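You operate a simulated robot arm through the tools that you are given. There is no shell and no other tool.

You are at the controls of a simulated robot arm. One attempt, no reset.

Task
Grind two turns of fennel on coarse and take the cup out.
Fine: cup on the white tile; shut the mill drawer again.

Only the result counts: the job must be done as asked and must still hold three seconds after the hand-in. Knocking over, shifting, dropping, spilling or breaking anything else fails it.

Robot
A 6-joint arm with a two-finger gripper, fixed in place. Base frame: the origin is on the floor under the middle of its stand, x ahead of it, y to its left, z up. Units: mm, rad, N and s.
It reaches about 1417 mm from its shoulder. Its first joint turns from -2.897 to 2.897 rad. Payload 3.43 kg.
The TCP is the grasp point between the finger pads, 20 mm short of the fingertips. In the tool frame z runs along the fingers and y along their closing line. The gripper opens to 190 mm; its body begins 248 mm behind the TCP.
Orientation is that of the tool frame in the base frame, as a unit quaternion [x, y, z, w]. With the fingers straight down and closing along the base's y, the tool's x points along the base's -x, its y along +y and its z along -z.

Tools
- The arm moves only by the tool step_arm. Its argument "rows" is a list of rows, each a list of 3 entries, a list of its own where there are three numbers: the shift along the base's x, y, z in mm, then the turn, a rotation vector about the base's x, y, z in rad, then the gripper command, from -1 (shut) to 1 (fully open), values between in proportion. In form: [[[x, y, z], [rx, ry, rz], claw], ...]. A call has 1 to 20 rows; each row shifts and turns the commanded pose from where the row before left it. Rows are played at 5 a second. More than 50 mm and 0.15 rad between two rows, or a gripper value outside its range, and nothing of the call is played. Where a pose cannot be reached the arm comes as near as it can. A force on the tool above 50 N (or 10 N above the force at the start of the call, whichever is more), or a blocked arm, ends the call early, and 0.2 s more pass. The fingers move at their own pace (about 153 mm/s each) and stop on an object; they squeeze with about 33 N. The grip force told is the motor's: it shows also when the fingers shut on nothing. Time passes only in rows, and 0.2 s behind the last, so rows that do not move let the fingers close. The reply holds the time, the measured pose of the TCP, the force on the tool along the base axes, the opening and the grip force, in the units named above and with some noise, with the torque about the TCP (base axes, N m) and any sound that the robot's microphone picked up.
- Cameras (640 x 400 px; columns grow to the right, rows downward): "scene" is fixed at [220.3, -499.9, 1529]; the picture's right is [-0.59, -0.81, 0.00], its down [-0.69, 0.50, -0.52] and it looks along [0.42, -0.30, -0.85] (base axes); focal length 214 px, centre (320, 200). "wrist" rides on the gripper at [70, -8, -288] in the tool frame; the picture's right is [0.12, 0.99, 0.00], its down [-0.96, 0.12, -0.25] and it looks along [-0.25, 0.03, 0.97] (tool axes); focal length 261 px, centre (320, 200). There is no depth. A picture from a camera that has moved, and an enlarged one, comes with that camera's place and axes in the base frame and with its lens.
- grab_frame(camera): a new picture of that camera. It takes no simulated time.
- move_column(by): moves the trunk up (or, below 0, down) by that many mm; the arm rides with it, the base frame stays. It gives what a move gives, with no picture.
- inspect(camera, box): a new picture of the part [left, top, right, bottom] of that camera's present view, enlarged. It takes no simulated time.
- hand_in(): hands the job in; it is judged then, once.

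Nothing tells you positions but the pictures and the camera data. Unless the task says otherwise, let go and move clear before handing in.

The tools are called after "Emit:" as a command line: name --argument value ..., lists and objects as JSON in quotes. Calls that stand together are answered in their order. step_arm: Moves the arm, as the interface text tells. Its arguments: {"type":"object","properties":{"rows":{"type":"array"}},"required":["rows"]} The other tools are called the same way: move_column (by) moves the trunk up or down; grab_frame (camera) takes a picture; inspect (camera, box) takes an enlarged picture of a part of a camera's view; hand_in () hands the job in.

At the start:

```text
t: 0.0
ee_pos: [548.5, -375.2, 1259.9]
ee_rot: [0.0, 1.0, 0.0, -0.001]
force: [0.7, -0.4, 0.2]
moment: [-0.01, -0.02, 0.01]
gripper_width: 190.0
gripper_force: 0.1
trunk travel left (down, up): [-275.0, 165.0]
```

scene: 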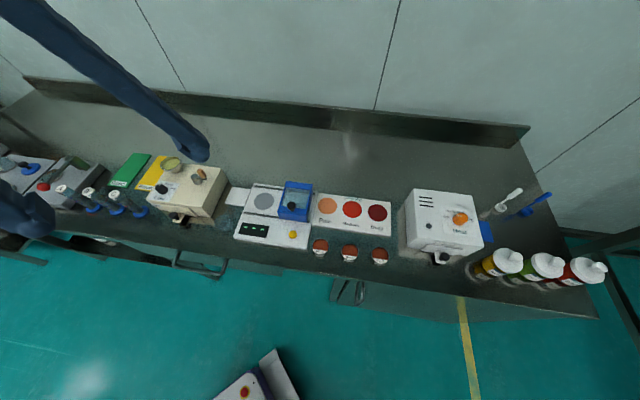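
wrist: 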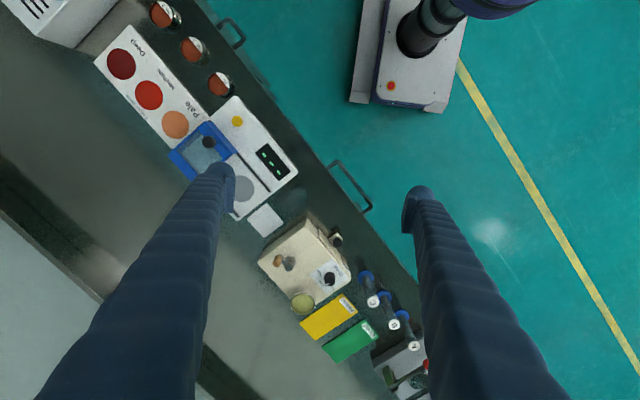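

I see a bench with several devices: a cream box (probably the mill) beside a yellow and a green card, a weighing/colour station, and a white box at the right. I'll look closer before moving.

Emit:
inspect --camera "scene" --box '[100, 140, 260, 240]'

Emit:
inspect --camera "scene" --box '[0, 130, 160, 230]'

Emit:
inspect --camera "scene" --box '[220, 160, 400, 272]'

Emit:
inspect --camera "scene" --box '[380, 170, 620, 320]'

Emit:
inspect --camera "wrist" --box '[230, 190, 430, 315]'

Emit:
inspect --camera "wrist" --box '[290, 250, 530, 400]'

```text
4.00 times, centred on (180, 190) of scene
camera zoom: at [220.3, -499.9, 1529.0], right [-0.59, -0.81, 0.0], down [-0.69, 0.5, -0.52], along [0.42, -0.3, -0.85], focal length 858 px, centre (880, 240)
```

zoom: 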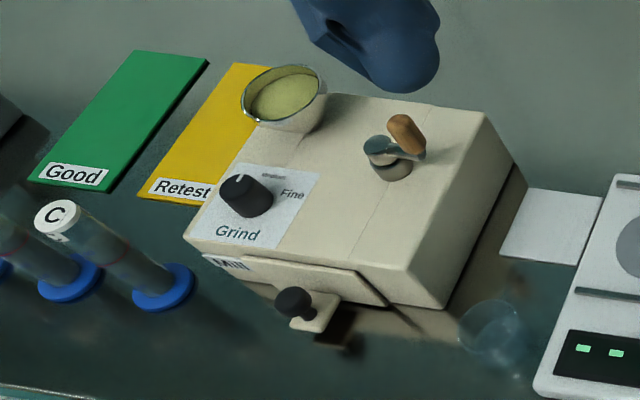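

```text
4.00 times, centred on (80, 180) of scene
camera zoom: at [220.3, -499.9, 1529.0], right [-0.59, -0.81, 0.0], down [-0.69, 0.5, -0.52], along [0.42, -0.3, -0.85], focal length 858 px, centre (1280, 280)
```

zoom: 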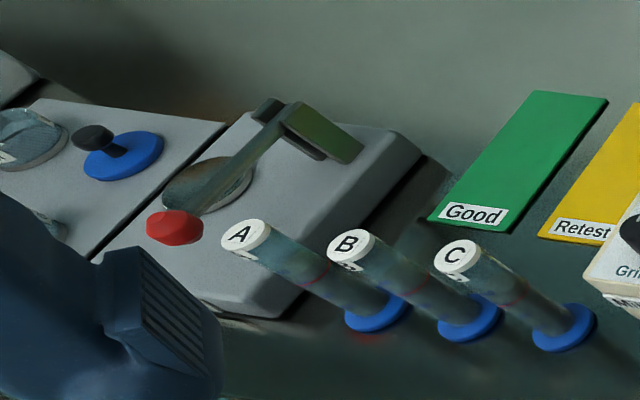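

```text
3.56 times, centred on (310, 216) of scene
camera zoom: at [220.3, -499.9, 1529.0], right [-0.59, -0.81, 0.0], down [-0.69, 0.5, -0.52], along [0.42, -0.3, -0.85], focal length 763 px, centre (356, 143)
```

zoom: 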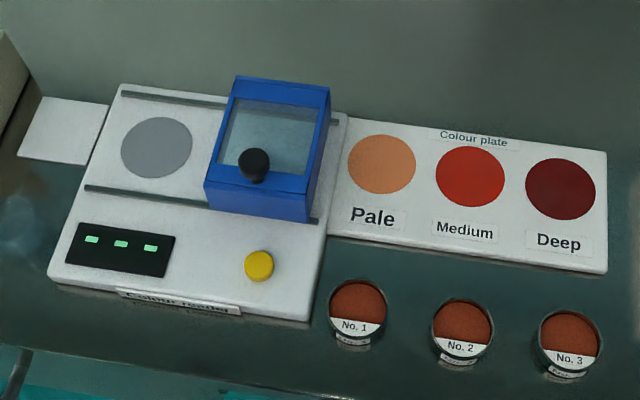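

```text
2.67 times, centred on (500, 245) of scene
camera zoom: at [220.3, -499.9, 1529.0], right [-0.59, -0.81, 0.0], down [-0.69, 0.5, -0.52], along [0.42, -0.3, -0.85], focal length 572 px, centre (-160, 80)
```

zoom: 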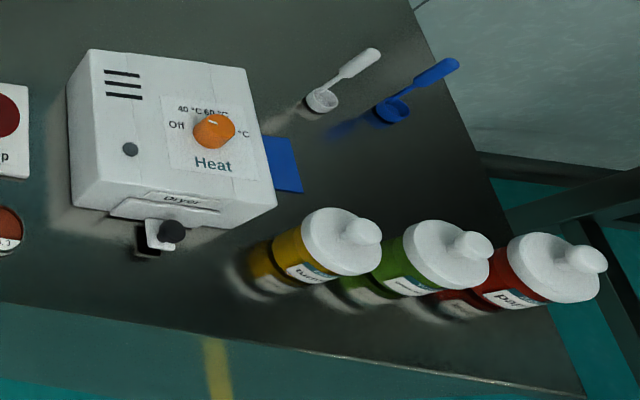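

```text
3.20 times, centred on (330, 252) of wrist
camera zoom: at [478.3, -383.3, 1548.1], right [-0.12, 0.99, 0.0], down [0.96, 0.12, 0.25], along [0.25, 0.03, -0.97], focal length 834 px, centre (288, 32)
```

zoom: 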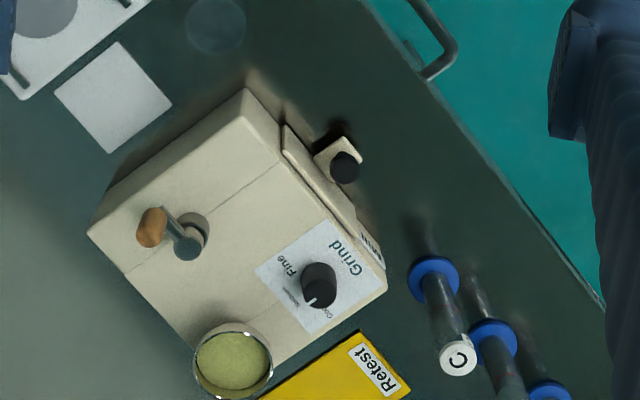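

```text
2.67 times, centred on (410, 325) of wrist
camera zoom: at [478.3, -383.3, 1548.1], right [-0.12, 0.99, 0.0], down [0.96, 0.12, 0.25], along [0.25, 0.03, -0.97], focal length 695 px, centre (80, -133)
```

zoom: 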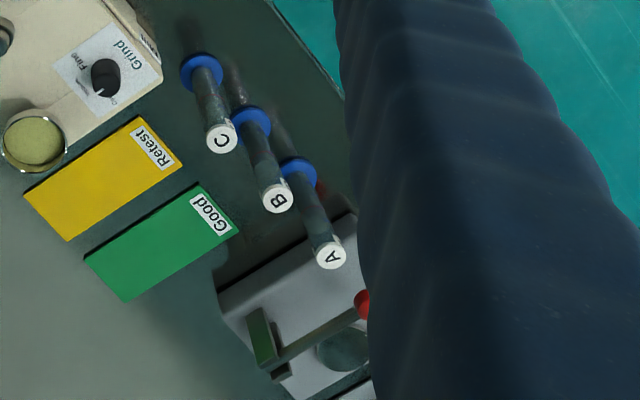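

The cream box is the mill: hopper with green-yellow seed, crank with a wooden handle, Grind knob, and a drawer with a black knob. I need finer detail on the labels, the bottles and the glass-like thing beside the mill.

Emit:
inspect --camera "wrist" --box '[300, 250, 364, 290]'

Emit:
inspect --camera "scene" --box '[144, 170, 208, 210]'

Emit:
inspect --camera "scene" --box '[460, 240, 620, 300]'

Emit:
inspect --camera "scene" --box '[160, 200, 240, 250]'

Emit:
inspect --camera "wrist" --box '[230, 180, 310, 230]'

Emit:
inspect --camera "wrist" --box '[280, 280, 360, 330]'

```text
10.00 times, centred on (332, 270) of wrist
camera zoom: at [478.3, -383.3, 1548.1], right [-0.12, 0.99, 0.0], down [0.96, 0.12, 0.25], along [0.25, 0.03, -0.97], focal length 2606 px, centre (200, -500)
```

zoom: 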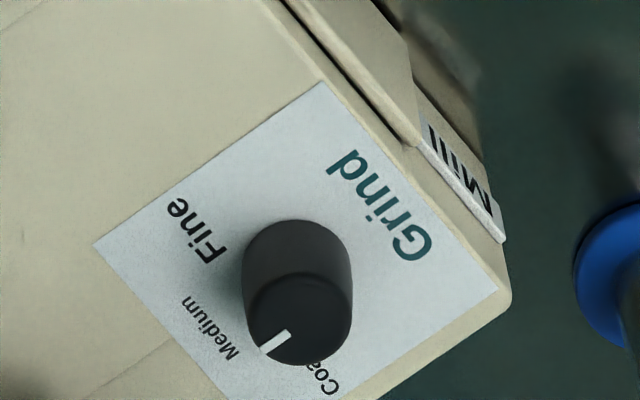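

```text
10.00 times, centred on (176, 190) of scene
camera zoom: at [220.3, -499.9, 1529.0], right [-0.59, -0.81, 0.0], down [-0.69, 0.5, -0.52], along [0.42, -0.3, -0.85], focal length 2145 px, centre (1760, 300)
```

zoom: 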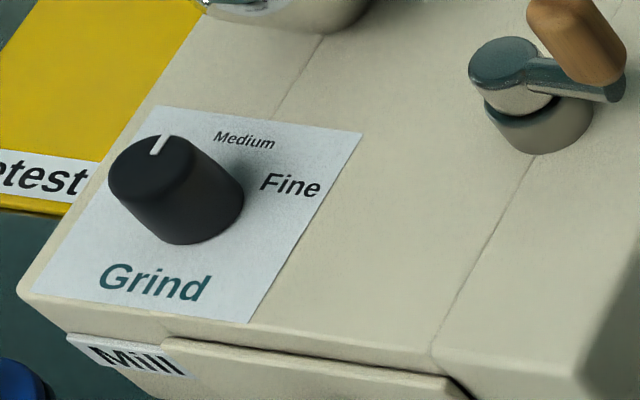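

```text
4.00 times, centred on (540, 270) of scene
camera zoom: at [220.3, -499.9, 1529.0], right [-0.59, -0.81, 0.0], down [-0.69, 0.5, -0.52], along [0.42, -0.3, -0.85], focal length 858 px, centre (-560, -80)
```

zoom: 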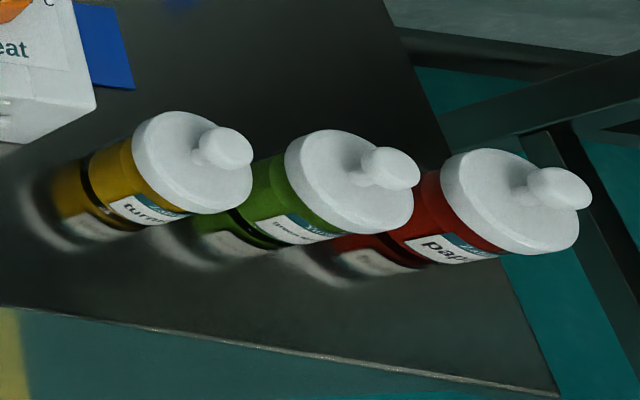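

```text
8.00 times, centred on (200, 225) of scene
camera zoom: at [220.3, -499.9, 1529.0], right [-0.59, -0.81, 0.0], down [-0.69, 0.5, -0.52], along [0.42, -0.3, -0.85], focal length 1716 px, centre (1280, 0)
```

zoom: 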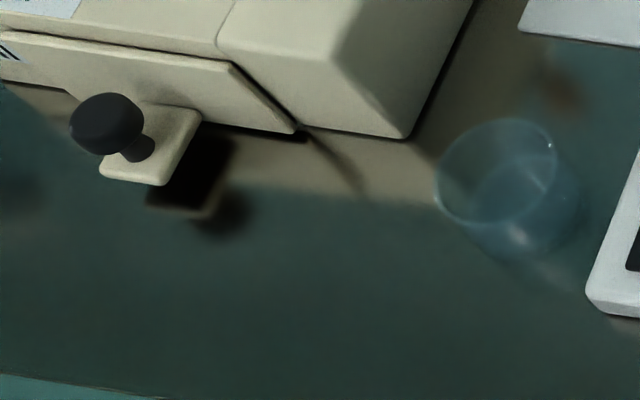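

```text
8.00 times, centred on (270, 205) of wrist
camera zoom: at [478.3, -383.3, 1548.1], right [-0.12, 0.99, 0.0], down [0.96, 0.12, 0.25], along [0.25, 0.03, -0.97], focal length 2085 px, centre (720, 160)
```

zoom: 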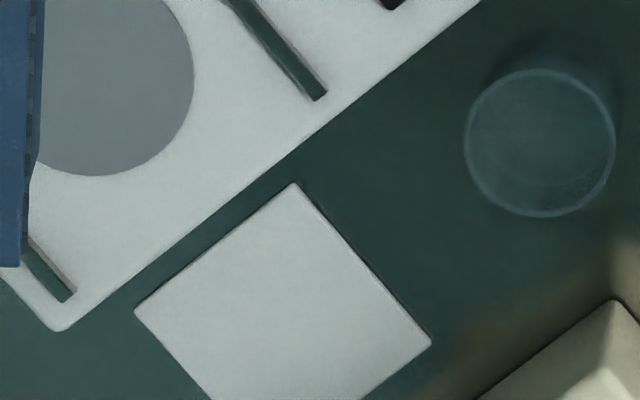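

```text
8.00 times, centred on (320, 305) of wrist
camera zoom: at [478.3, -383.3, 1548.1], right [-0.12, 0.99, 0.0], down [0.96, 0.12, 0.25], along [0.25, 0.03, -0.97], focal length 2085 px, centre (320, -640)
```

zoom: 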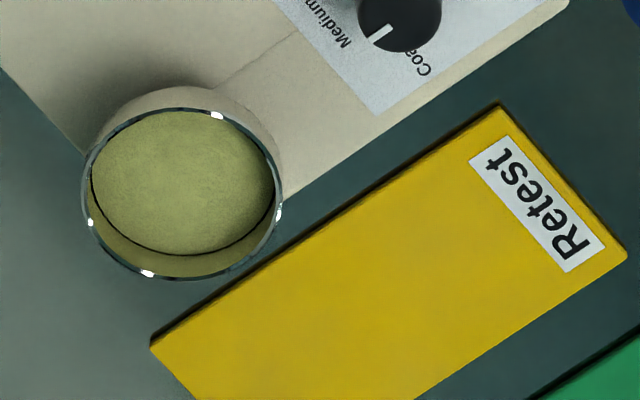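

The drawer knob sits near (718, -312, 970), the Grind knob's top near (800, -321, 1010), the white tile near (719, -497, 895), and the bench top near z = 890. The bench is turned 45°, so the drawer pulls out toward (-x, +y). I'll bring the wrist camera over the mill for a closer view.

Emit:
step_arm --rows '[[[37, 2, -12], [0, 0, 0], 1], [[37, 2, -12], [0, 0, 0], 1], [[37, 2, -12], [0, 0, 0], 1], [[37, 2, -12], [0, 0, 0], 1], [[37, 2, -12], [0, 0, 0], 1], [[0, 0, 0], [0, 0, 0], 1]]'

Emit:
grab_frame --camera "wrist"

Emit:
grab_frame --camera "scene"

```text
t: 1.4
ee_pos: [736.4, -364.9, 1200.2]
ee_rot: [0.0, 1.0, 0.0, 0.0]
force: [0.0, 0.7, -0.3]
moment: [-0.02, -0.08, -0.01]
gripper_width: 190.0
gripper_force: 0.1
trunk travel left (down, up): [-275.0, 165.0]
```

```text
taken
camera wrist: at [666.1, -373.3, 1488.7], right [-0.12, 0.99, 0.0], down [0.96, 0.12, 0.25], along [0.25, 0.03, -0.97], focal length 261 px, centre (320, 200)
```

wrist: 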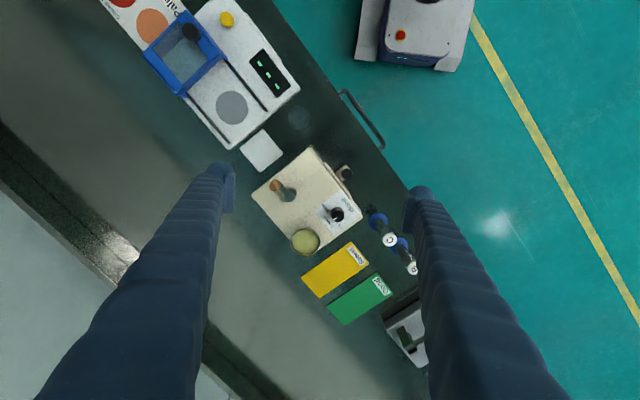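

```text
taken
```

scene: 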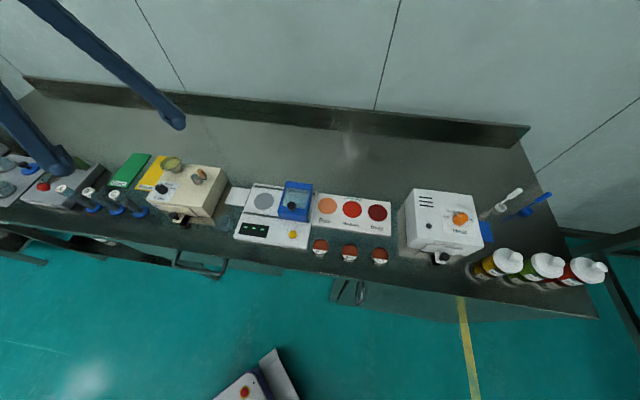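

The mill is now close to the centre of the wrist view. I'll enlarge it to read the knob, crank and drawer.

Emit:
inspect --camera "wrist" --box '[240, 140, 368, 220]'

Emit:
inspect --camera "wrist" --box '[300, 180, 364, 220]'

Emit:
inspect --camera "wrist" --box '[256, 165, 320, 205]'

Emit:
inspect --camera "wrist" --box '[310, 145, 374, 185]'

Emit:
inspect --camera "wrist" --box '[230, 90, 326, 150]'

```text
5.00 times, centred on (304, 180) of wrist
camera zoom: at [666.1, -373.3, 1488.7], right [-0.12, 0.99, 0.0], down [0.96, 0.12, 0.25], along [0.25, 0.03, -0.97], focal length 1303 px, centre (400, 300)
```

zoom: 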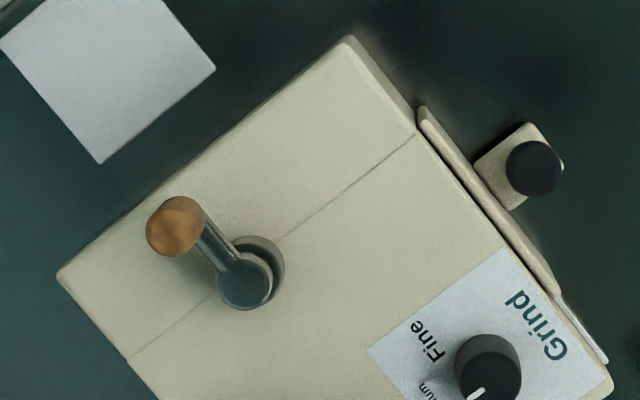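

```text
10.00 times, centred on (332, 200) of wrist
camera zoom: at [666.1, -373.3, 1488.7], right [-0.12, 0.99, 0.0], down [0.96, 0.12, 0.25], along [0.25, 0.03, -0.97], focal length 2606 px, centre (200, 200)
```

zoom: 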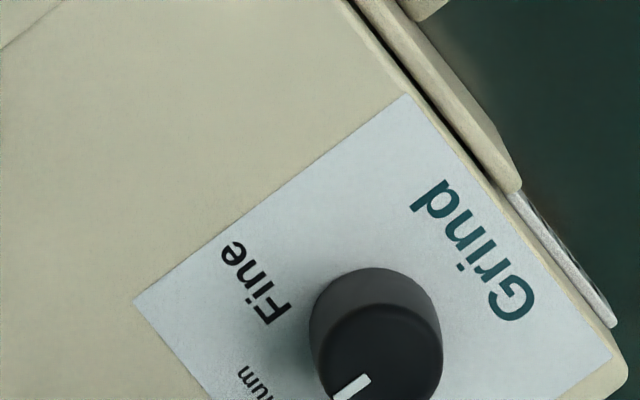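

```text
10.00 times, centred on (288, 185) of wrist
camera zoom: at [666.1, -373.3, 1488.7], right [-0.12, 0.99, 0.0], down [0.96, 0.12, 0.25], along [0.25, 0.03, -0.97], focal length 2606 px, centre (640, 350)
```

zoom: 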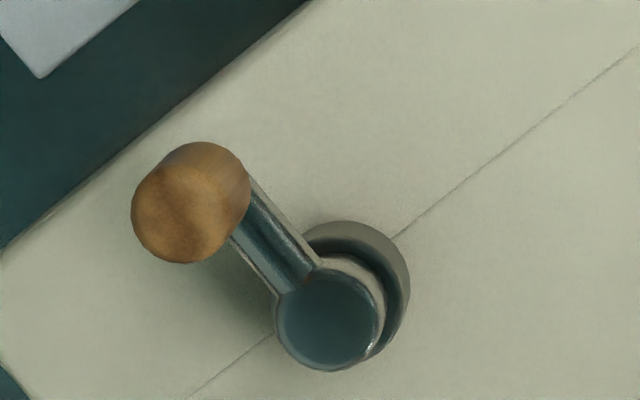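

```text
10.00 times, centred on (342, 165) of wrist
camera zoom: at [666.1, -373.3, 1488.7], right [-0.12, 0.99, 0.0], down [0.96, 0.12, 0.25], along [0.25, 0.03, -0.97], focal length 2606 px, centre (100, 550)
```

zoom: 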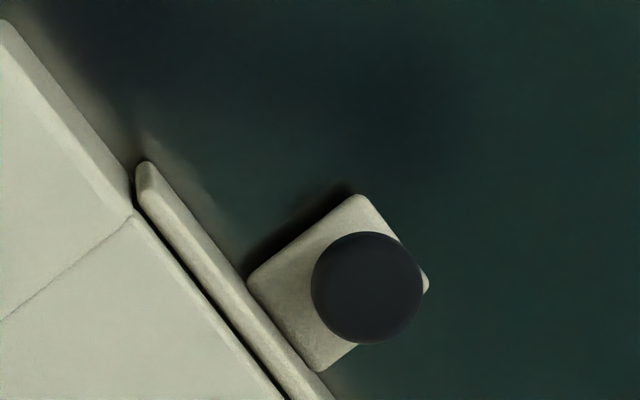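

```text
6.67 times, centred on (278, 120) of wrist
camera zoom: at [666.1, -373.3, 1488.7], right [-0.12, 0.99, 0.0], down [0.96, 0.12, 0.25], along [0.25, 0.03, -0.97], focal length 1738 px, centre (600, 733)
```

zoom: 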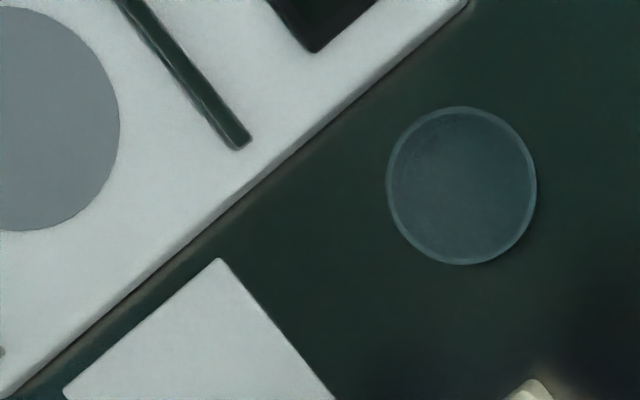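

The Grind pointer is at Medium now. Refined positions are the drawer knob near (746, -304, 916) and the Grind knob's top near (825, -316, 982). I'll turn the tool 45° to line up with the mill and go a bit lower for sharper views.

Emit:
step_arm --rows '[[[5.6, 2.5, -11.7], [0, 0, -0.1309], 1], [[5.6, 2.5, -11.7], [0, 0, -0.1309], 1], [[5.6, 2.5, -11.7], [0, 0, -0.1309], 1], [[5.6, 2.5, -11.7], [0, 0, -0.1309], 1], [[5.6, 2.5, -11.7], [0, 0, -0.1309], 1], [[5.6, 2.5, -11.7], [0, 0, -0.1309], 1], [[0, 0, 0], [0, 0, 0], 1], [[0, 0, 0], [0, 0, 0], 1]]'

Emit:
grab_frame --camera "wrist"

Emit:
inspect --camera "wrist" --box '[240, 100, 400, 200]'

```text
t: 3.2
ee_pos: [767.6, -348.9, 1130.1]
ee_rot: [0.383, 0.924, 0.0, -0.001]
force: [-0.1, -0.2, 0.2]
moment: [0.04, 0.0, -0.01]
gripper_width: 190.3
gripper_force: 0.0
trunk travel left (down, up): [-275.0, 165.0]
```

```text
taken
camera wrist: at [713.3, -305.5, 1418.2], right [0.62, 0.79, 0.0], down [0.76, -0.6, 0.25], along [0.19, -0.15, -0.97], focal length 261 px, centre (320, 200)
```

wrist: 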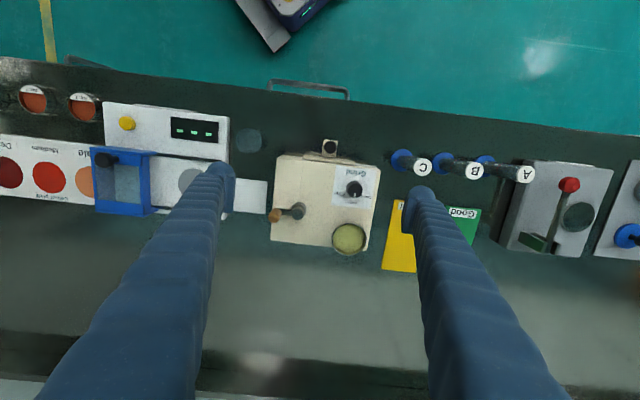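

```text
4.00 times, centred on (320, 150) of wrist
camera zoom: at [713.3, -305.5, 1418.2], right [0.62, 0.79, 0.0], down [0.76, -0.6, 0.25], along [0.19, -0.15, -0.97], focal length 1043 px, centre (320, 400)
```

zoom: 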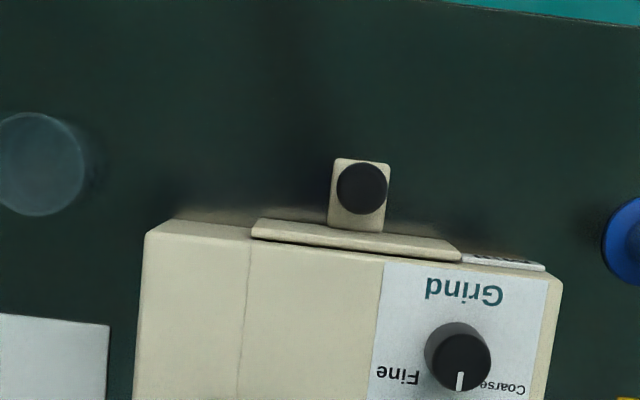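

The tool is now square with the mill. I'll enlarge the crank, the drawer handle, the knob and labels, the tile and the fingertips from this view.

Emit:
inspect --camera "wrist" --box '[260, 190, 324, 230]'

Emit:
inspect --camera "wrist" --box '[325, 165, 389, 205]'

Emit:
inspect --camera "wrist" --box '[296, 130, 360, 170]'

Emit:
inspect --camera "wrist" --box '[210, 120, 290, 170]'

Emit:
inspect --camera "wrist" --box '[200, 160, 280, 210]'

Emit:
inspect --camera "wrist" --box '[360, 140, 440, 190]'

Emit:
inspect --camera "wrist" --box '[310, 205, 390, 255]'

```text
10.00 times, centred on (292, 210) of wrist
camera zoom: at [713.3, -305.5, 1418.2], right [0.62, 0.79, 0.0], down [0.76, -0.6, 0.25], along [0.19, -0.15, -0.97], focal length 2606 px, centre (600, 100)
```

zoom: 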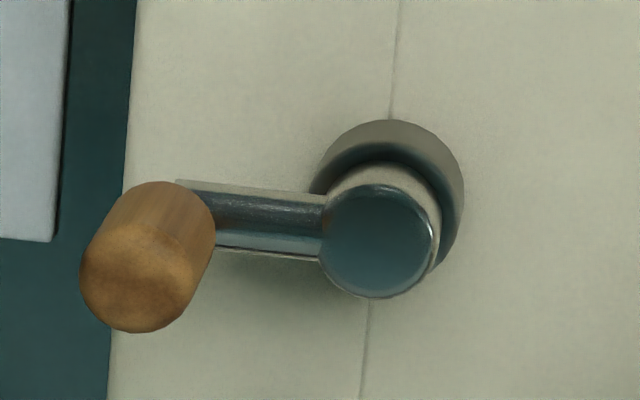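

```text
10.00 times, centred on (357, 185) of wrist
camera zoom: at [713.3, -305.5, 1418.2], right [0.62, 0.79, 0.0], down [0.76, -0.6, 0.25], along [0.19, -0.15, -0.97], focal length 2606 px, centre (-50, 350)
```

zoom: 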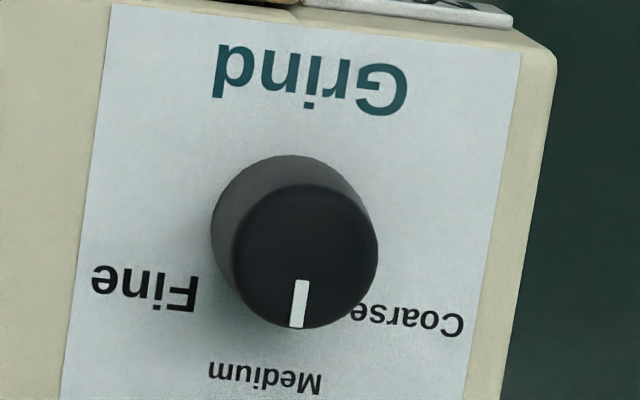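

```text
10.00 times, centred on (328, 150) of wrist
camera zoom: at [713.3, -305.5, 1418.2], right [0.62, 0.79, 0.0], down [0.76, -0.6, 0.25], along [0.19, -0.15, -0.97], focal length 2606 px, centre (240, 700)
```

zoom: 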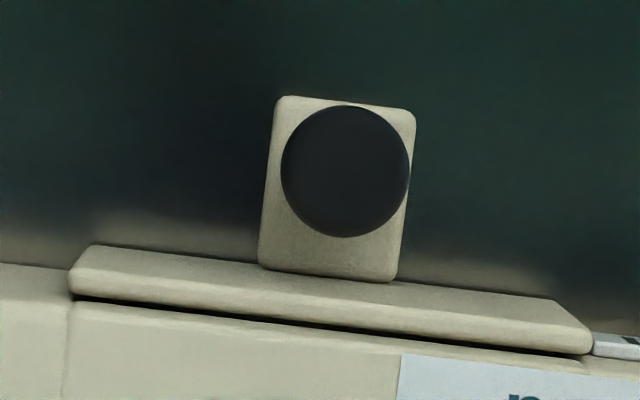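

```text
8.00 times, centred on (250, 145) of wrist
camera zoom: at [713.3, -305.5, 1418.2], right [0.62, 0.79, 0.0], down [0.76, -0.6, 0.25], along [0.19, -0.15, -0.97], focal length 2085 px, centre (880, 640)
```

zoom: 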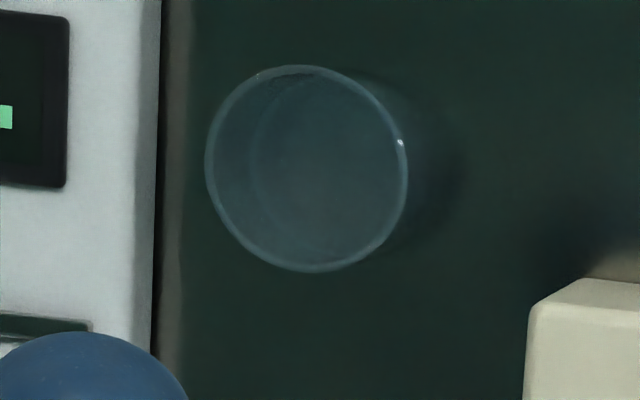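

```text
8.00 times, centred on (240, 185) of wrist
camera zoom: at [713.3, -305.5, 1418.2], right [0.62, 0.79, 0.0], down [0.76, -0.6, 0.25], along [0.19, -0.15, -0.97], focal length 2085 px, centre (960, 320)
```

zoom: 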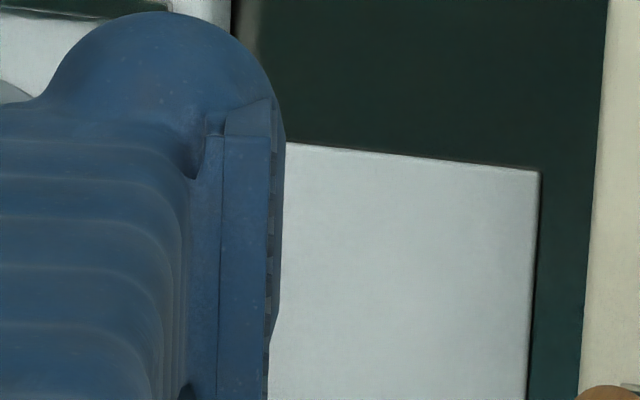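

```text
8.00 times, centred on (400, 165) of wrist
camera zoom: at [713.3, -305.5, 1418.2], right [0.62, 0.79, 0.0], down [0.76, -0.6, 0.25], along [0.19, -0.15, -0.97], focal length 2085 px, centre (-320, 480)
```

zoom: 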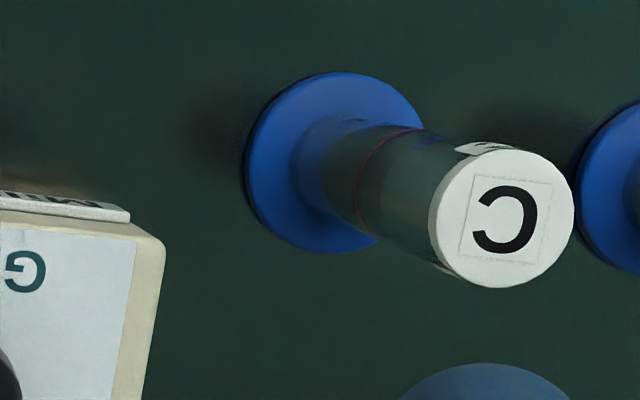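

```text
8.00 times, centred on (350, 230) of wrist
camera zoom: at [713.3, -305.5, 1418.2], right [0.62, 0.79, 0.0], down [0.76, -0.6, 0.25], along [0.19, -0.15, -0.97], focal length 2085 px, centre (80, -40)
```

zoom: 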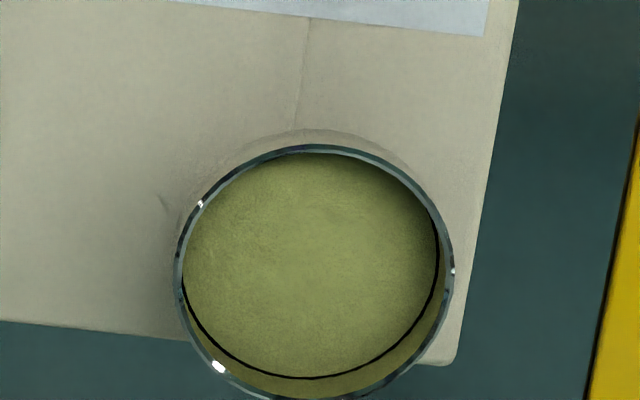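

I also want the finger shape, so I can judge clearances, and the fixed camera's view of the gripper.

Emit:
inspect --camera "scene" --box '[60, 60, 260, 185]'

Emit:
inspect --camera "wrist" --box '[380, 150, 500, 225]'

Emit:
inspect --camera "wrist" --box '[150, 150, 270, 225]'

```text
3.20 times, centred on (160, 122) of scene
camera zoom: at [220.3, -499.9, 1529.0], right [-0.59, -0.81, 0.0], down [-0.69, 0.5, -0.52], along [0.42, -0.3, -0.85], focal length 686 px, centre (832, 448)
```

zoom: 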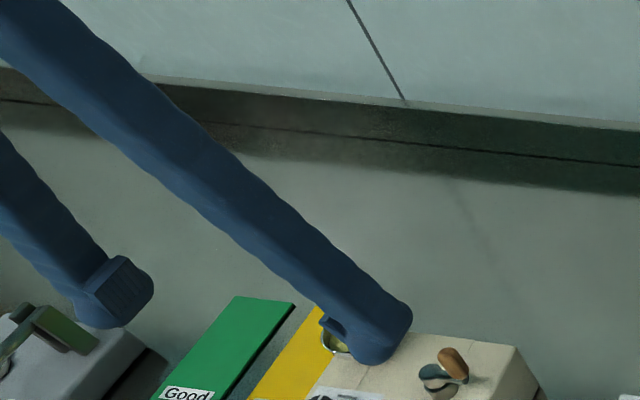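

```text
5.33 times, centred on (440, 188) of wrist
camera zoom: at [713.3, -305.5, 1418.2], right [0.62, 0.79, 0.0], down [0.76, -0.6, 0.25], along [0.19, -0.15, -0.97], focal length 1390 px, centre (-320, 267)
```

zoom: 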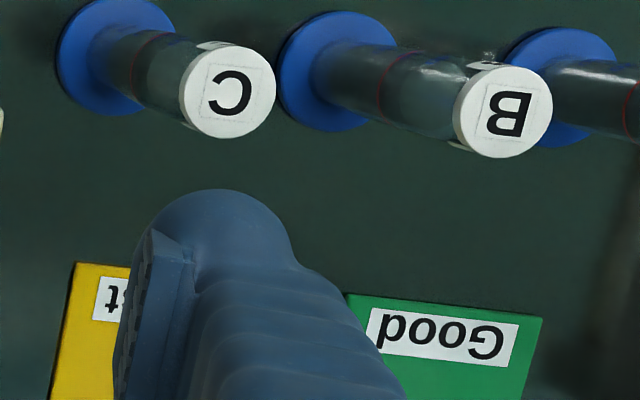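

```text
5.33 times, centred on (210, 188) of wrist
camera zoom: at [713.3, -305.5, 1418.2], right [0.62, 0.79, 0.0], down [0.76, -0.6, 0.25], along [0.19, -0.15, -0.97], focal length 1390 px, centre (907, 267)
```

zoom: 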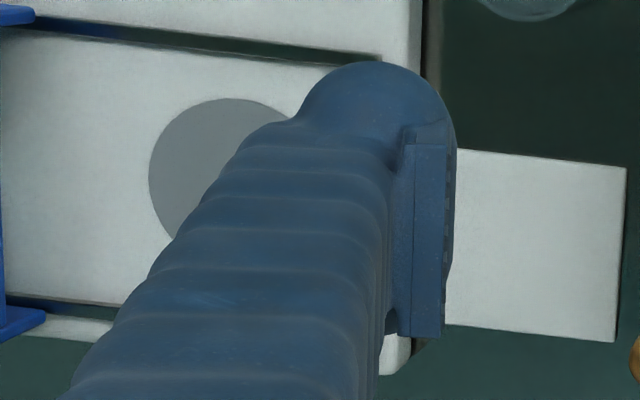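

I've got the layout in bench-aligned axes, and the fingers are wide (about 50 mm). I'll check that a cup really is in the drawer before grinding, so I'll go over the drawer knob with the gripper part-open and start down.

Emit:
step_arm --rows '[[[-15, 26.4, 0], [0, 0, 0], -0.37], [[-14.9, 26.4, 0], [0, 0, 0], -0.37], [[0, 0, -40], [0, 0, 0], -0.37], [[0, 0, -40], [0, 0, 0], -0.37], [[0, 0, -40], [0, 0, 0], -0.37], [[0, 0, -30], [0, 0, 0], -0.37], [[0, 0, 0], [0, 0, 0], -0.37]]'

Emit:
grab_frame --camera "wrist"

Emit:
inspect --camera "scene" --box '[100, 130, 260, 230]'

```text
t: 4.8
ee_pos: [734.9, -298.0, 982.7]
ee_rot: [0.382, 0.924, 0.001, 0.0]
force: [0.2, 0.3, 0.2]
moment: [-0.02, -0.02, 0.01]
gripper_width: 60.0
gripper_force: 0.0
trunk travel left (down, up): [-275.0, 165.0]
```

```text
taken
camera wrist: at [679.9, -254.0, 1270.1], right [0.62, 0.79, 0.0], down [0.76, -0.6, 0.25], along [0.19, -0.15, -0.97], focal length 261 px, centre (320, 200)
```

wrist: 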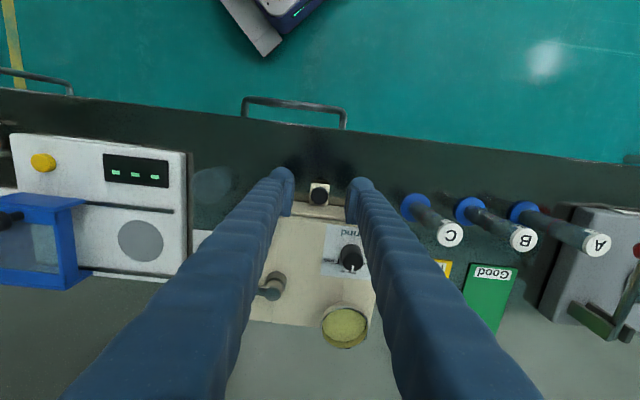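

```text
4.00 times, centred on (180, 180) of scene
camera zoom: at [220.3, -499.9, 1529.0], right [-0.59, -0.81, 0.0], down [-0.69, 0.5, -0.52], along [0.42, -0.3, -0.85], focal length 858 px, centre (880, 280)
```

zoom: 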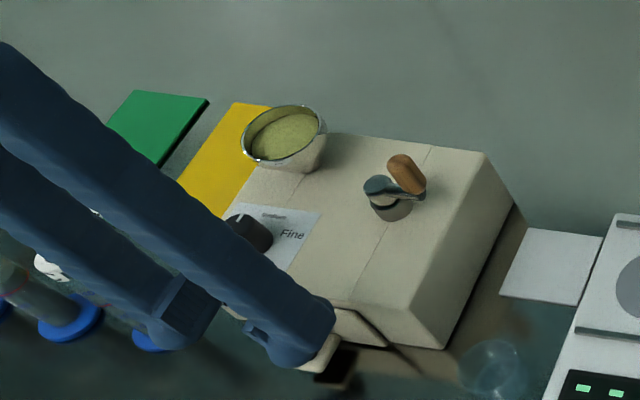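

The fingers straddle the knob's line from above. I'll zoom in to confirm the alignment and the distance to the drawer face.

Emit:
inspect --camera "wrist" --box '[272, 160, 368, 220]'

Emit:
inspect --camera "wrist" --box '[240, 240, 380, 350]'

```text
6.67 times, centred on (320, 190) of wrist
camera zoom: at [679.9, -254.0, 1270.1], right [0.62, 0.79, 0.0], down [0.76, -0.6, 0.25], along [0.19, -0.15, -0.97], focal length 1738 px, centre (320, 267)
```

zoom: 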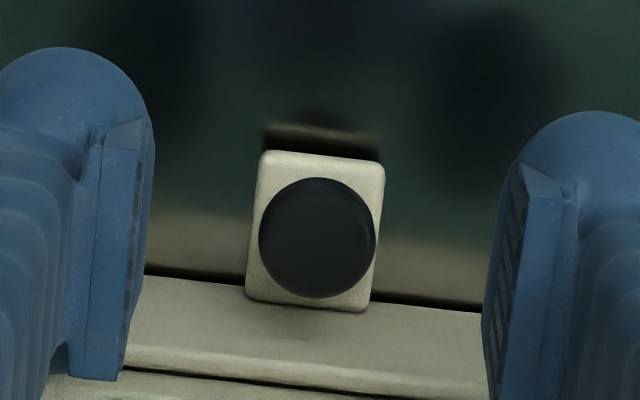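

```text
3.64 times, centred on (310, 295) of wrist
camera zoom: at [679.9, -254.0, 1270.1], right [0.62, 0.79, 0.0], down [0.76, -0.6, 0.25], along [0.19, -0.15, -0.97], focal length 948 px, centre (356, -146)
```

zoom: 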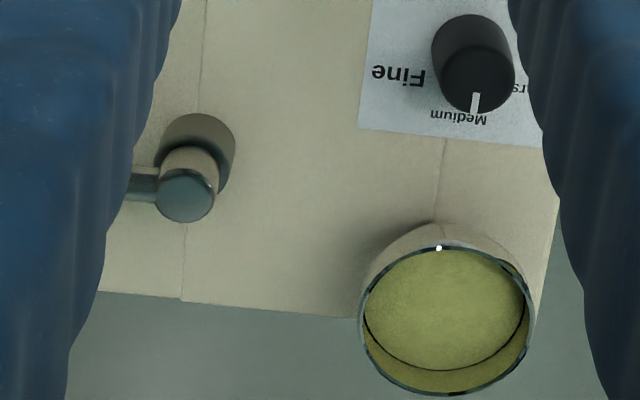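

Alignment is good: the knob top is near z = 918, the plate under it near 893, and the drawer face near b = 765, which leaves clearance for the fingers. I'll descend and close on the knob.

Emit:
step_arm --rows '[[[2, -0.5, -22], [0, 0, 0], -0.37], [[2, -0.5, -22], [0, 0, 0], -0.37], [[0, 0, -20], [0, 0, 0], -0.37], [[0, 0, 0], [0, 0, 0], -0.37], [[0, 0, 0], [0, 0, 0], -1], [[0, 0, 0], [0, 0, 0], -1], [[0, 0, 0], [0, 0, 0], -1]]'

Emit:
inspect --camera "wrist" --box '[256, 140, 384, 220]'

```text
t: 6.4
ee_pos: [738.9, -300.4, 917.7]
ee_rot: [0.383, 0.924, 0.0, -0.001]
force: [-14.8, -14.1, 1.5]
moment: [0.01, -0.04, -0.16]
gripper_width: 19.4
gripper_force: 44.7
trunk travel left (down, up): [-275.0, 165.0]
```

```text
5.00 times, centred on (320, 180) of wrist
camera zoom: at [683.5, -256.3, 1205.7], right [0.62, 0.79, 0.0], down [0.76, -0.6, 0.25], along [0.19, -0.15, -0.97], focal length 1303 px, centre (320, 300)
```

zoom: 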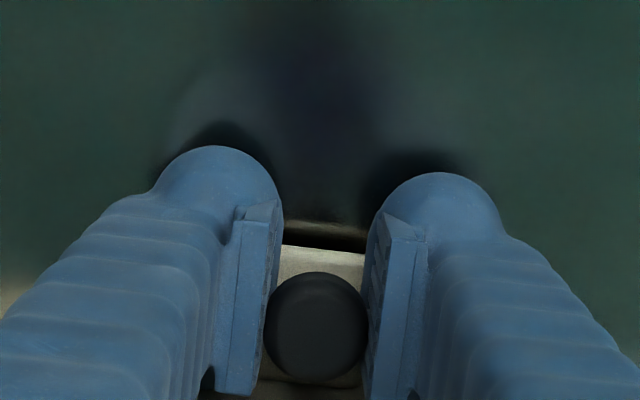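

The knob is gripped but there is a ~20 N sideways load, so the gripper is slightly off-centre. I'll shift about 1 mm to relieve it and see.

Emit:
step_arm --rows '[[[-0.6, -0.6, 0], [0, 0, 0], -1], [[0, 0, 0], [0, 0, 0], -1]]'

```text
t: 7.0
ee_pos: [739.1, -300.7, 917.9]
ee_rot: [0.383, 0.924, 0.0, 0.0]
force: [-14.3, -14.0, 4.5]
moment: [0.08, 0.03, -0.15]
gripper_width: 19.2
gripper_force: 44.8
trunk travel left (down, up): [-275.0, 165.0]
```

Emit:
step_arm --rows '[[[-1.4, -1.4, 0], [0, 0, 0], -1], [[0, 0, 0], [0, 0, 0], -1]]'

```text
t: 7.6
ee_pos: [739.0, -300.8, 916.9]
ee_rot: [0.383, 0.924, 0.0, 0.0]
force: [-9.0, -0.2, 11.5]
moment: [0.15, 0.06, -0.09]
gripper_width: 19.2
gripper_force: 44.8
trunk travel left (down, up): [-275.0, 165.0]
```

The sideways load has eased. Now I'll pull the drawer gently outward along (-x, +y).

Emit:
step_arm --rows '[[[-3.5, 3.5, 0], [0, 0, 0], -1], [[-5.6, 5.6, 0], [0, 0, 0], -1], [[-5.6, 5.6, 0], [0, 0, 0], -1], [[-5.6, 5.6, 0], [0, 0, 0], -1], [[-5.6, 5.6, 0], [0, 0, 0], -1], [[-5.6, 5.6, 0], [0, 0, 0], -1], [[0, 0, 0], [0, 0, 0], -1]]'

Emit:
inspect --camera "wrist" --box '[240, 130, 400, 230]'

Emit:
inspect --camera "scene" --box '[100, 150, 260, 250]'

```text
t: 9.2
ee_pos: [705.9, -267.6, 917.1]
ee_rot: [0.382, 0.924, 0.001, 0.002]
force: [-0.8, -2.0, 25.2]
moment: [0.02, -0.01, -0.03]
gripper_width: 19.4
gripper_force: 45.1
trunk travel left (down, up): [-275.0, 165.0]
```

```text
4.00 times, centred on (320, 180) of wrist
camera zoom: at [649.8, -223.3, 1205.2], right [0.62, 0.79, 0.0], down [0.76, -0.6, 0.25], along [0.2, -0.15, -0.97], focal length 1043 px, centre (320, 280)
```

zoom: 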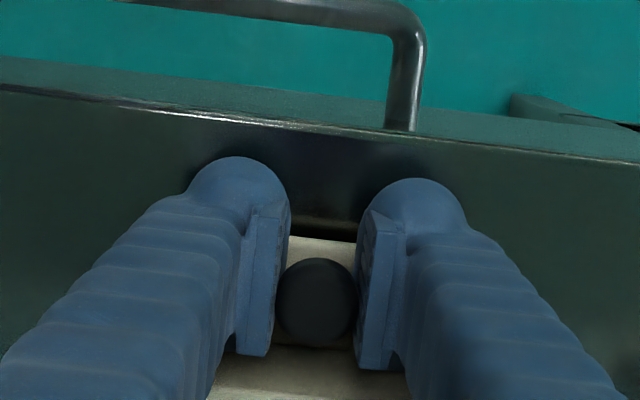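

```text
4.00 times, centred on (180, 200) of scene
camera zoom: at [220.3, -499.9, 1529.0], right [-0.59, -0.81, 0.0], down [-0.69, 0.5, -0.52], along [0.42, -0.3, -0.85], focal length 858 px, centre (880, 200)
```

zoom: 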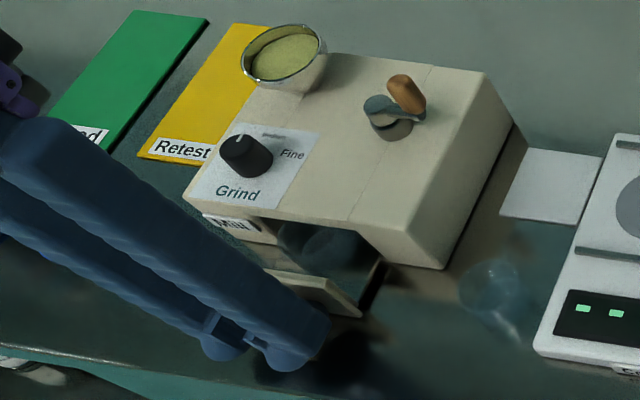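

The drawer slides and I see a glass-like cup inside. I'll ease the vertical load by about 1 mm, pull a little further and look again.

Emit:
step_arm --rows '[[[-3.5, 3.5, 1], [0, 0, 0], -1], [[-5.6, 5.6, 0], [0, 0, 0], -1], [[-5.6, 5.6, 0], [0, 0, 0], -1], [[0, 0, 0], [0, 0, 0], -1]]'

Emit:
inspect --camera "scene" --box '[140, 180, 236, 240]'

Emit:
grab_frame --camera "wrist"

```text
t: 10.2
ee_pos: [691.6, -253.0, 917.5]
ee_rot: [0.382, 0.924, 0.0, 0.0]
force: [-1.1, -0.4, 18.2]
moment: [0.04, -0.01, 0.06]
gripper_width: 18.9
gripper_force: 45.0
trunk travel left (down, up): [-275.0, 165.0]
```

```text
6.67 times, centred on (188, 210) of scene
camera zoom: at [220.3, -499.9, 1529.0], right [-0.59, -0.81, 0.0], down [-0.69, 0.5, -0.52], along [0.42, -0.3, -0.85], focal length 1430 px, centre (1200, 133)
```

zoom: 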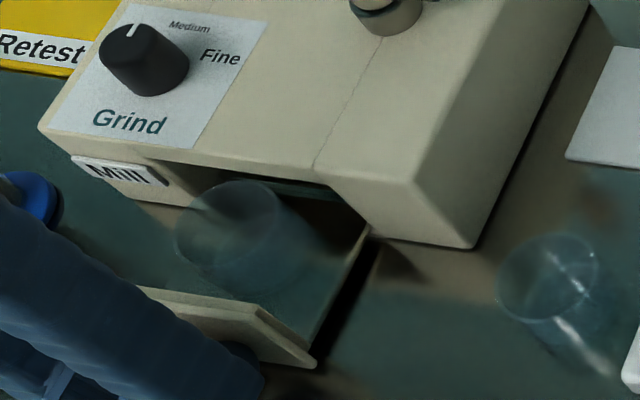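

```text
taken
camera wrist: at [635.9, -208.9, 1205.3], right [0.62, 0.79, 0.0], down [0.76, -0.6, 0.25], along [0.19, -0.15, -0.97], focal length 261 px, centre (320, 200)
```

wrist: 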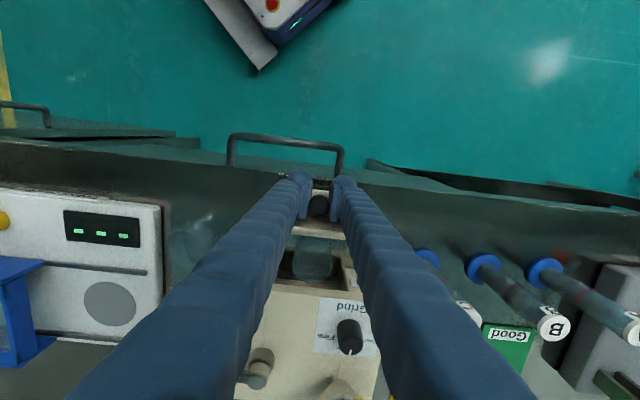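

An empty clear cup stands in the drawer (the glass on the bench is a spare), so the mill is ready. I'll slide the drawer back shut the same distance, then set the knob and crank.

Emit:
step_arm --rows '[[[3.5, -3.5, 0], [0, 0, 0], -1], [[5.6, -5.6, 0], [0, 0, 0], -1], [[5.6, -5.6, 0], [0, 0, 0], -1], [[5.6, -5.6, 0], [0, 0, 0], -1], [[5.6, -5.6, 0], [0, 0, 0], -1], [[5.6, -5.6, 0], [0, 0, 0], -1], [[5.6, -5.6, 0], [0, 0, 0], -1], [[5.6, -5.6, 0], [0, 0, 0], -1], [[3.4, -3.4, 0], [0, 0, 0], -1], [[0.7, -0.7, 0], [0, 0, 0], -1], [[0, 0, 0], [0, 0, 0], -1]]'

Emit:
inspect --camera "scene" --box '[140, 180, 236, 240]'

```text
t: 12.6
ee_pos: [739.6, -300.2, 917.5]
ee_rot: [0.383, 0.924, 0.0, -0.001]
force: [-9.4, 8.4, -5.4]
moment: [0.25, 0.24, 0.0]
gripper_width: 19.6
gripper_force: 45.4
trunk travel left (down, up): [-275.0, 165.0]
```

```text
6.67 times, centred on (188, 210) of scene
camera zoom: at [220.3, -499.9, 1529.0], right [-0.59, -0.81, 0.0], down [-0.69, 0.5, -0.52], along [0.42, -0.3, -0.85], focal length 1430 px, centre (1200, 133)
```

zoom: 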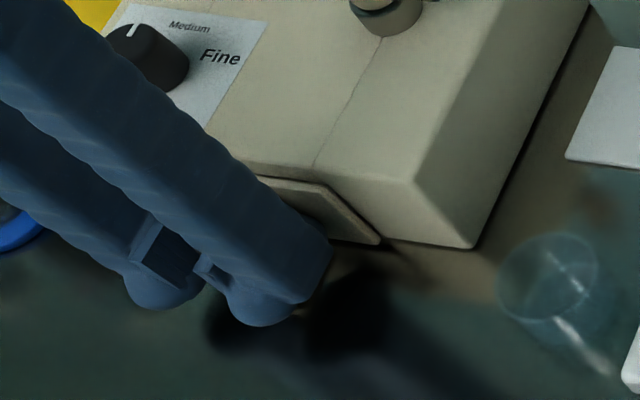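

The drawer is shut against its stop. I'll release, rise, and move above the Grind knob, turning -30° so that a +60° twist stays clear of the hopper.

Emit:
step_arm --rows '[[[0, 0, 0], [0, 0, 0], -0.45], [[0, 0, 0], [0, 0, 0], -0.45], [[0, 0, 40], [0, 0, 0], -0.45], [[0, 0, 45], [0, 0, 0], -0.45], [[0, 0, 45], [0, 0, 0], -0.45], [[28, -5, 10], [0, 0, -0.1309], -0.45], [[29, -5, 0], [0, 0, -0.1309], -0.45], [[28.5, -5.5, 0], [0, 0, -0.1309], -0.45], [[0, 0, 0], [0, 0, -0.1309], -0.45], [[0, 0, 0], [0, 0, 0], -0.45]]'

Emit:
grab_frame --camera "wrist"

Emit:
inspect --camera "wrist" --box '[272, 160, 368, 220]'

Emit:
inspect --camera "scene" --box '[100, 140, 260, 240]'

```text
t: 14.8
ee_pos: [826.7, -316.4, 1056.1]
ee_rot: [0.609, 0.793, -0.001, -0.001]
force: [0.0, -0.3, -0.6]
moment: [-0.02, 0.03, -0.04]
gripper_width: 52.3
gripper_force: 0.0
trunk travel left (down, up): [-275.0, 165.0]
```

```text
taken
camera wrist: at [800.9, -250.8, 1344.9], right [0.93, 0.37, 0.0], down [0.36, -0.9, 0.25], along [0.09, -0.23, -0.97], focal length 261 px, centre (320, 200)
```

wrist: 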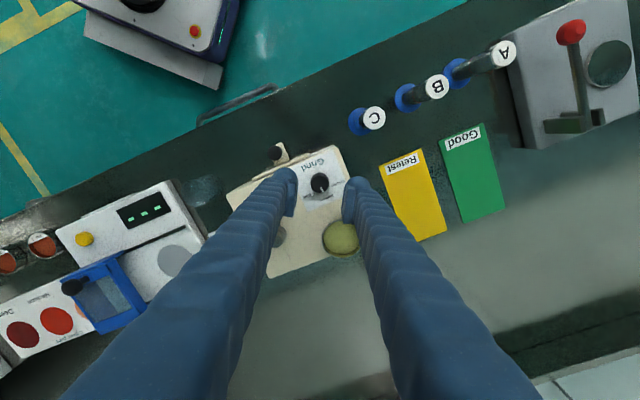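

```text
6.67 times, centred on (320, 190) of wrist
camera zoom: at [800.9, -250.8, 1344.9], right [0.93, 0.37, 0.0], down [0.36, -0.9, 0.25], along [0.09, -0.23, -0.97], focal length 1738 px, centre (320, 267)
```

zoom: 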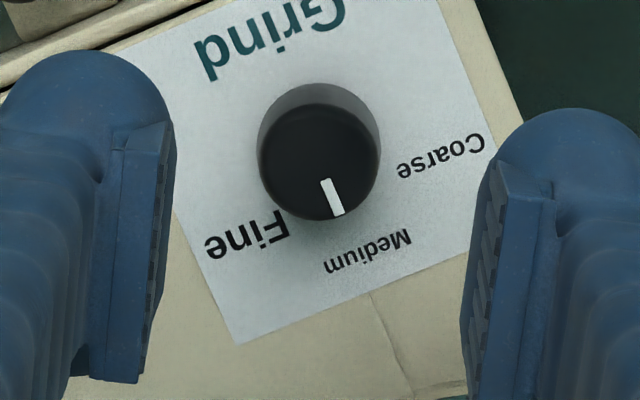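

```text
4.00 times, centred on (180, 190) of scene
camera zoom: at [220.3, -499.9, 1529.0], right [-0.59, -0.81, 0.0], down [-0.69, 0.5, -0.52], along [0.42, -0.3, -0.85], focal length 858 px, centre (880, 240)
```

zoom: 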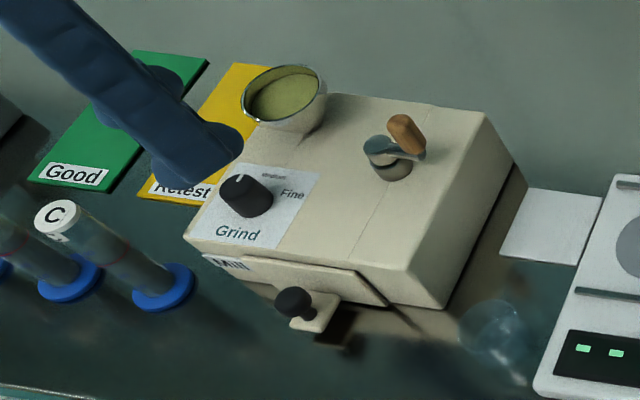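

The gripper is centred over the knob. From here the pointer reads Medium, with Coarse about 60° anticlockwise (seen from above). I'll descend and grip it.

Emit:
step_arm --rows '[[[0, 0, -30], [0, 0, 0], -0.45], [[0, 0, -30], [0, 0, 0], -0.45], [[0, 0, -12], [0, 0, 0], -0.45], [[0, 0, 0], [0, 0, 0], -0.45], [[0, 0, 0], [0, 0, 0], -0.65]]'

Emit:
step_arm --rows '[[[0, 0, 0], [0, 0, 0], -1], [[0, 0, 0], [0, 0, 0], -1]]'

Emit:
inspect --camera "wrist" --box '[256, 140, 384, 220]'

```text
t: 16.0
ee_pos: [824.2, -316.7, 985.4]
ee_rot: [0.609, 0.793, 0.0, -0.001]
force: [-0.7, -0.3, -1.4]
moment: [0.0, -0.01, 0.01]
gripper_width: 33.2
gripper_force: 0.1
trunk travel left (down, up): [-275.0, 165.0]
```

```text
t: 16.6
ee_pos: [826.0, -316.5, 984.4]
ee_rot: [0.609, 0.793, 0.0, -0.001]
force: [8.7, 1.3, -1.3]
moment: [0.07, -0.08, 0.02]
gripper_width: 23.7
gripper_force: 45.3
trunk travel left (down, up): [-275.0, 165.0]
```

```text
5.00 times, centred on (320, 180) of wrist
camera zoom: at [799.9, -250.6, 1273.4], right [0.93, 0.37, 0.0], down [0.36, -0.9, 0.25], along [0.09, -0.23, -0.97], focal length 1303 px, centre (320, 300)
```

zoom: 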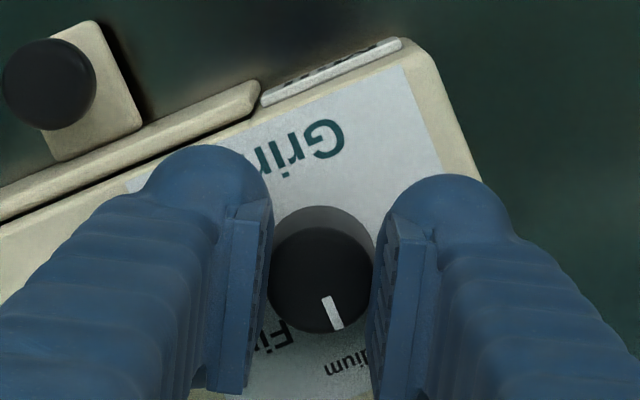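

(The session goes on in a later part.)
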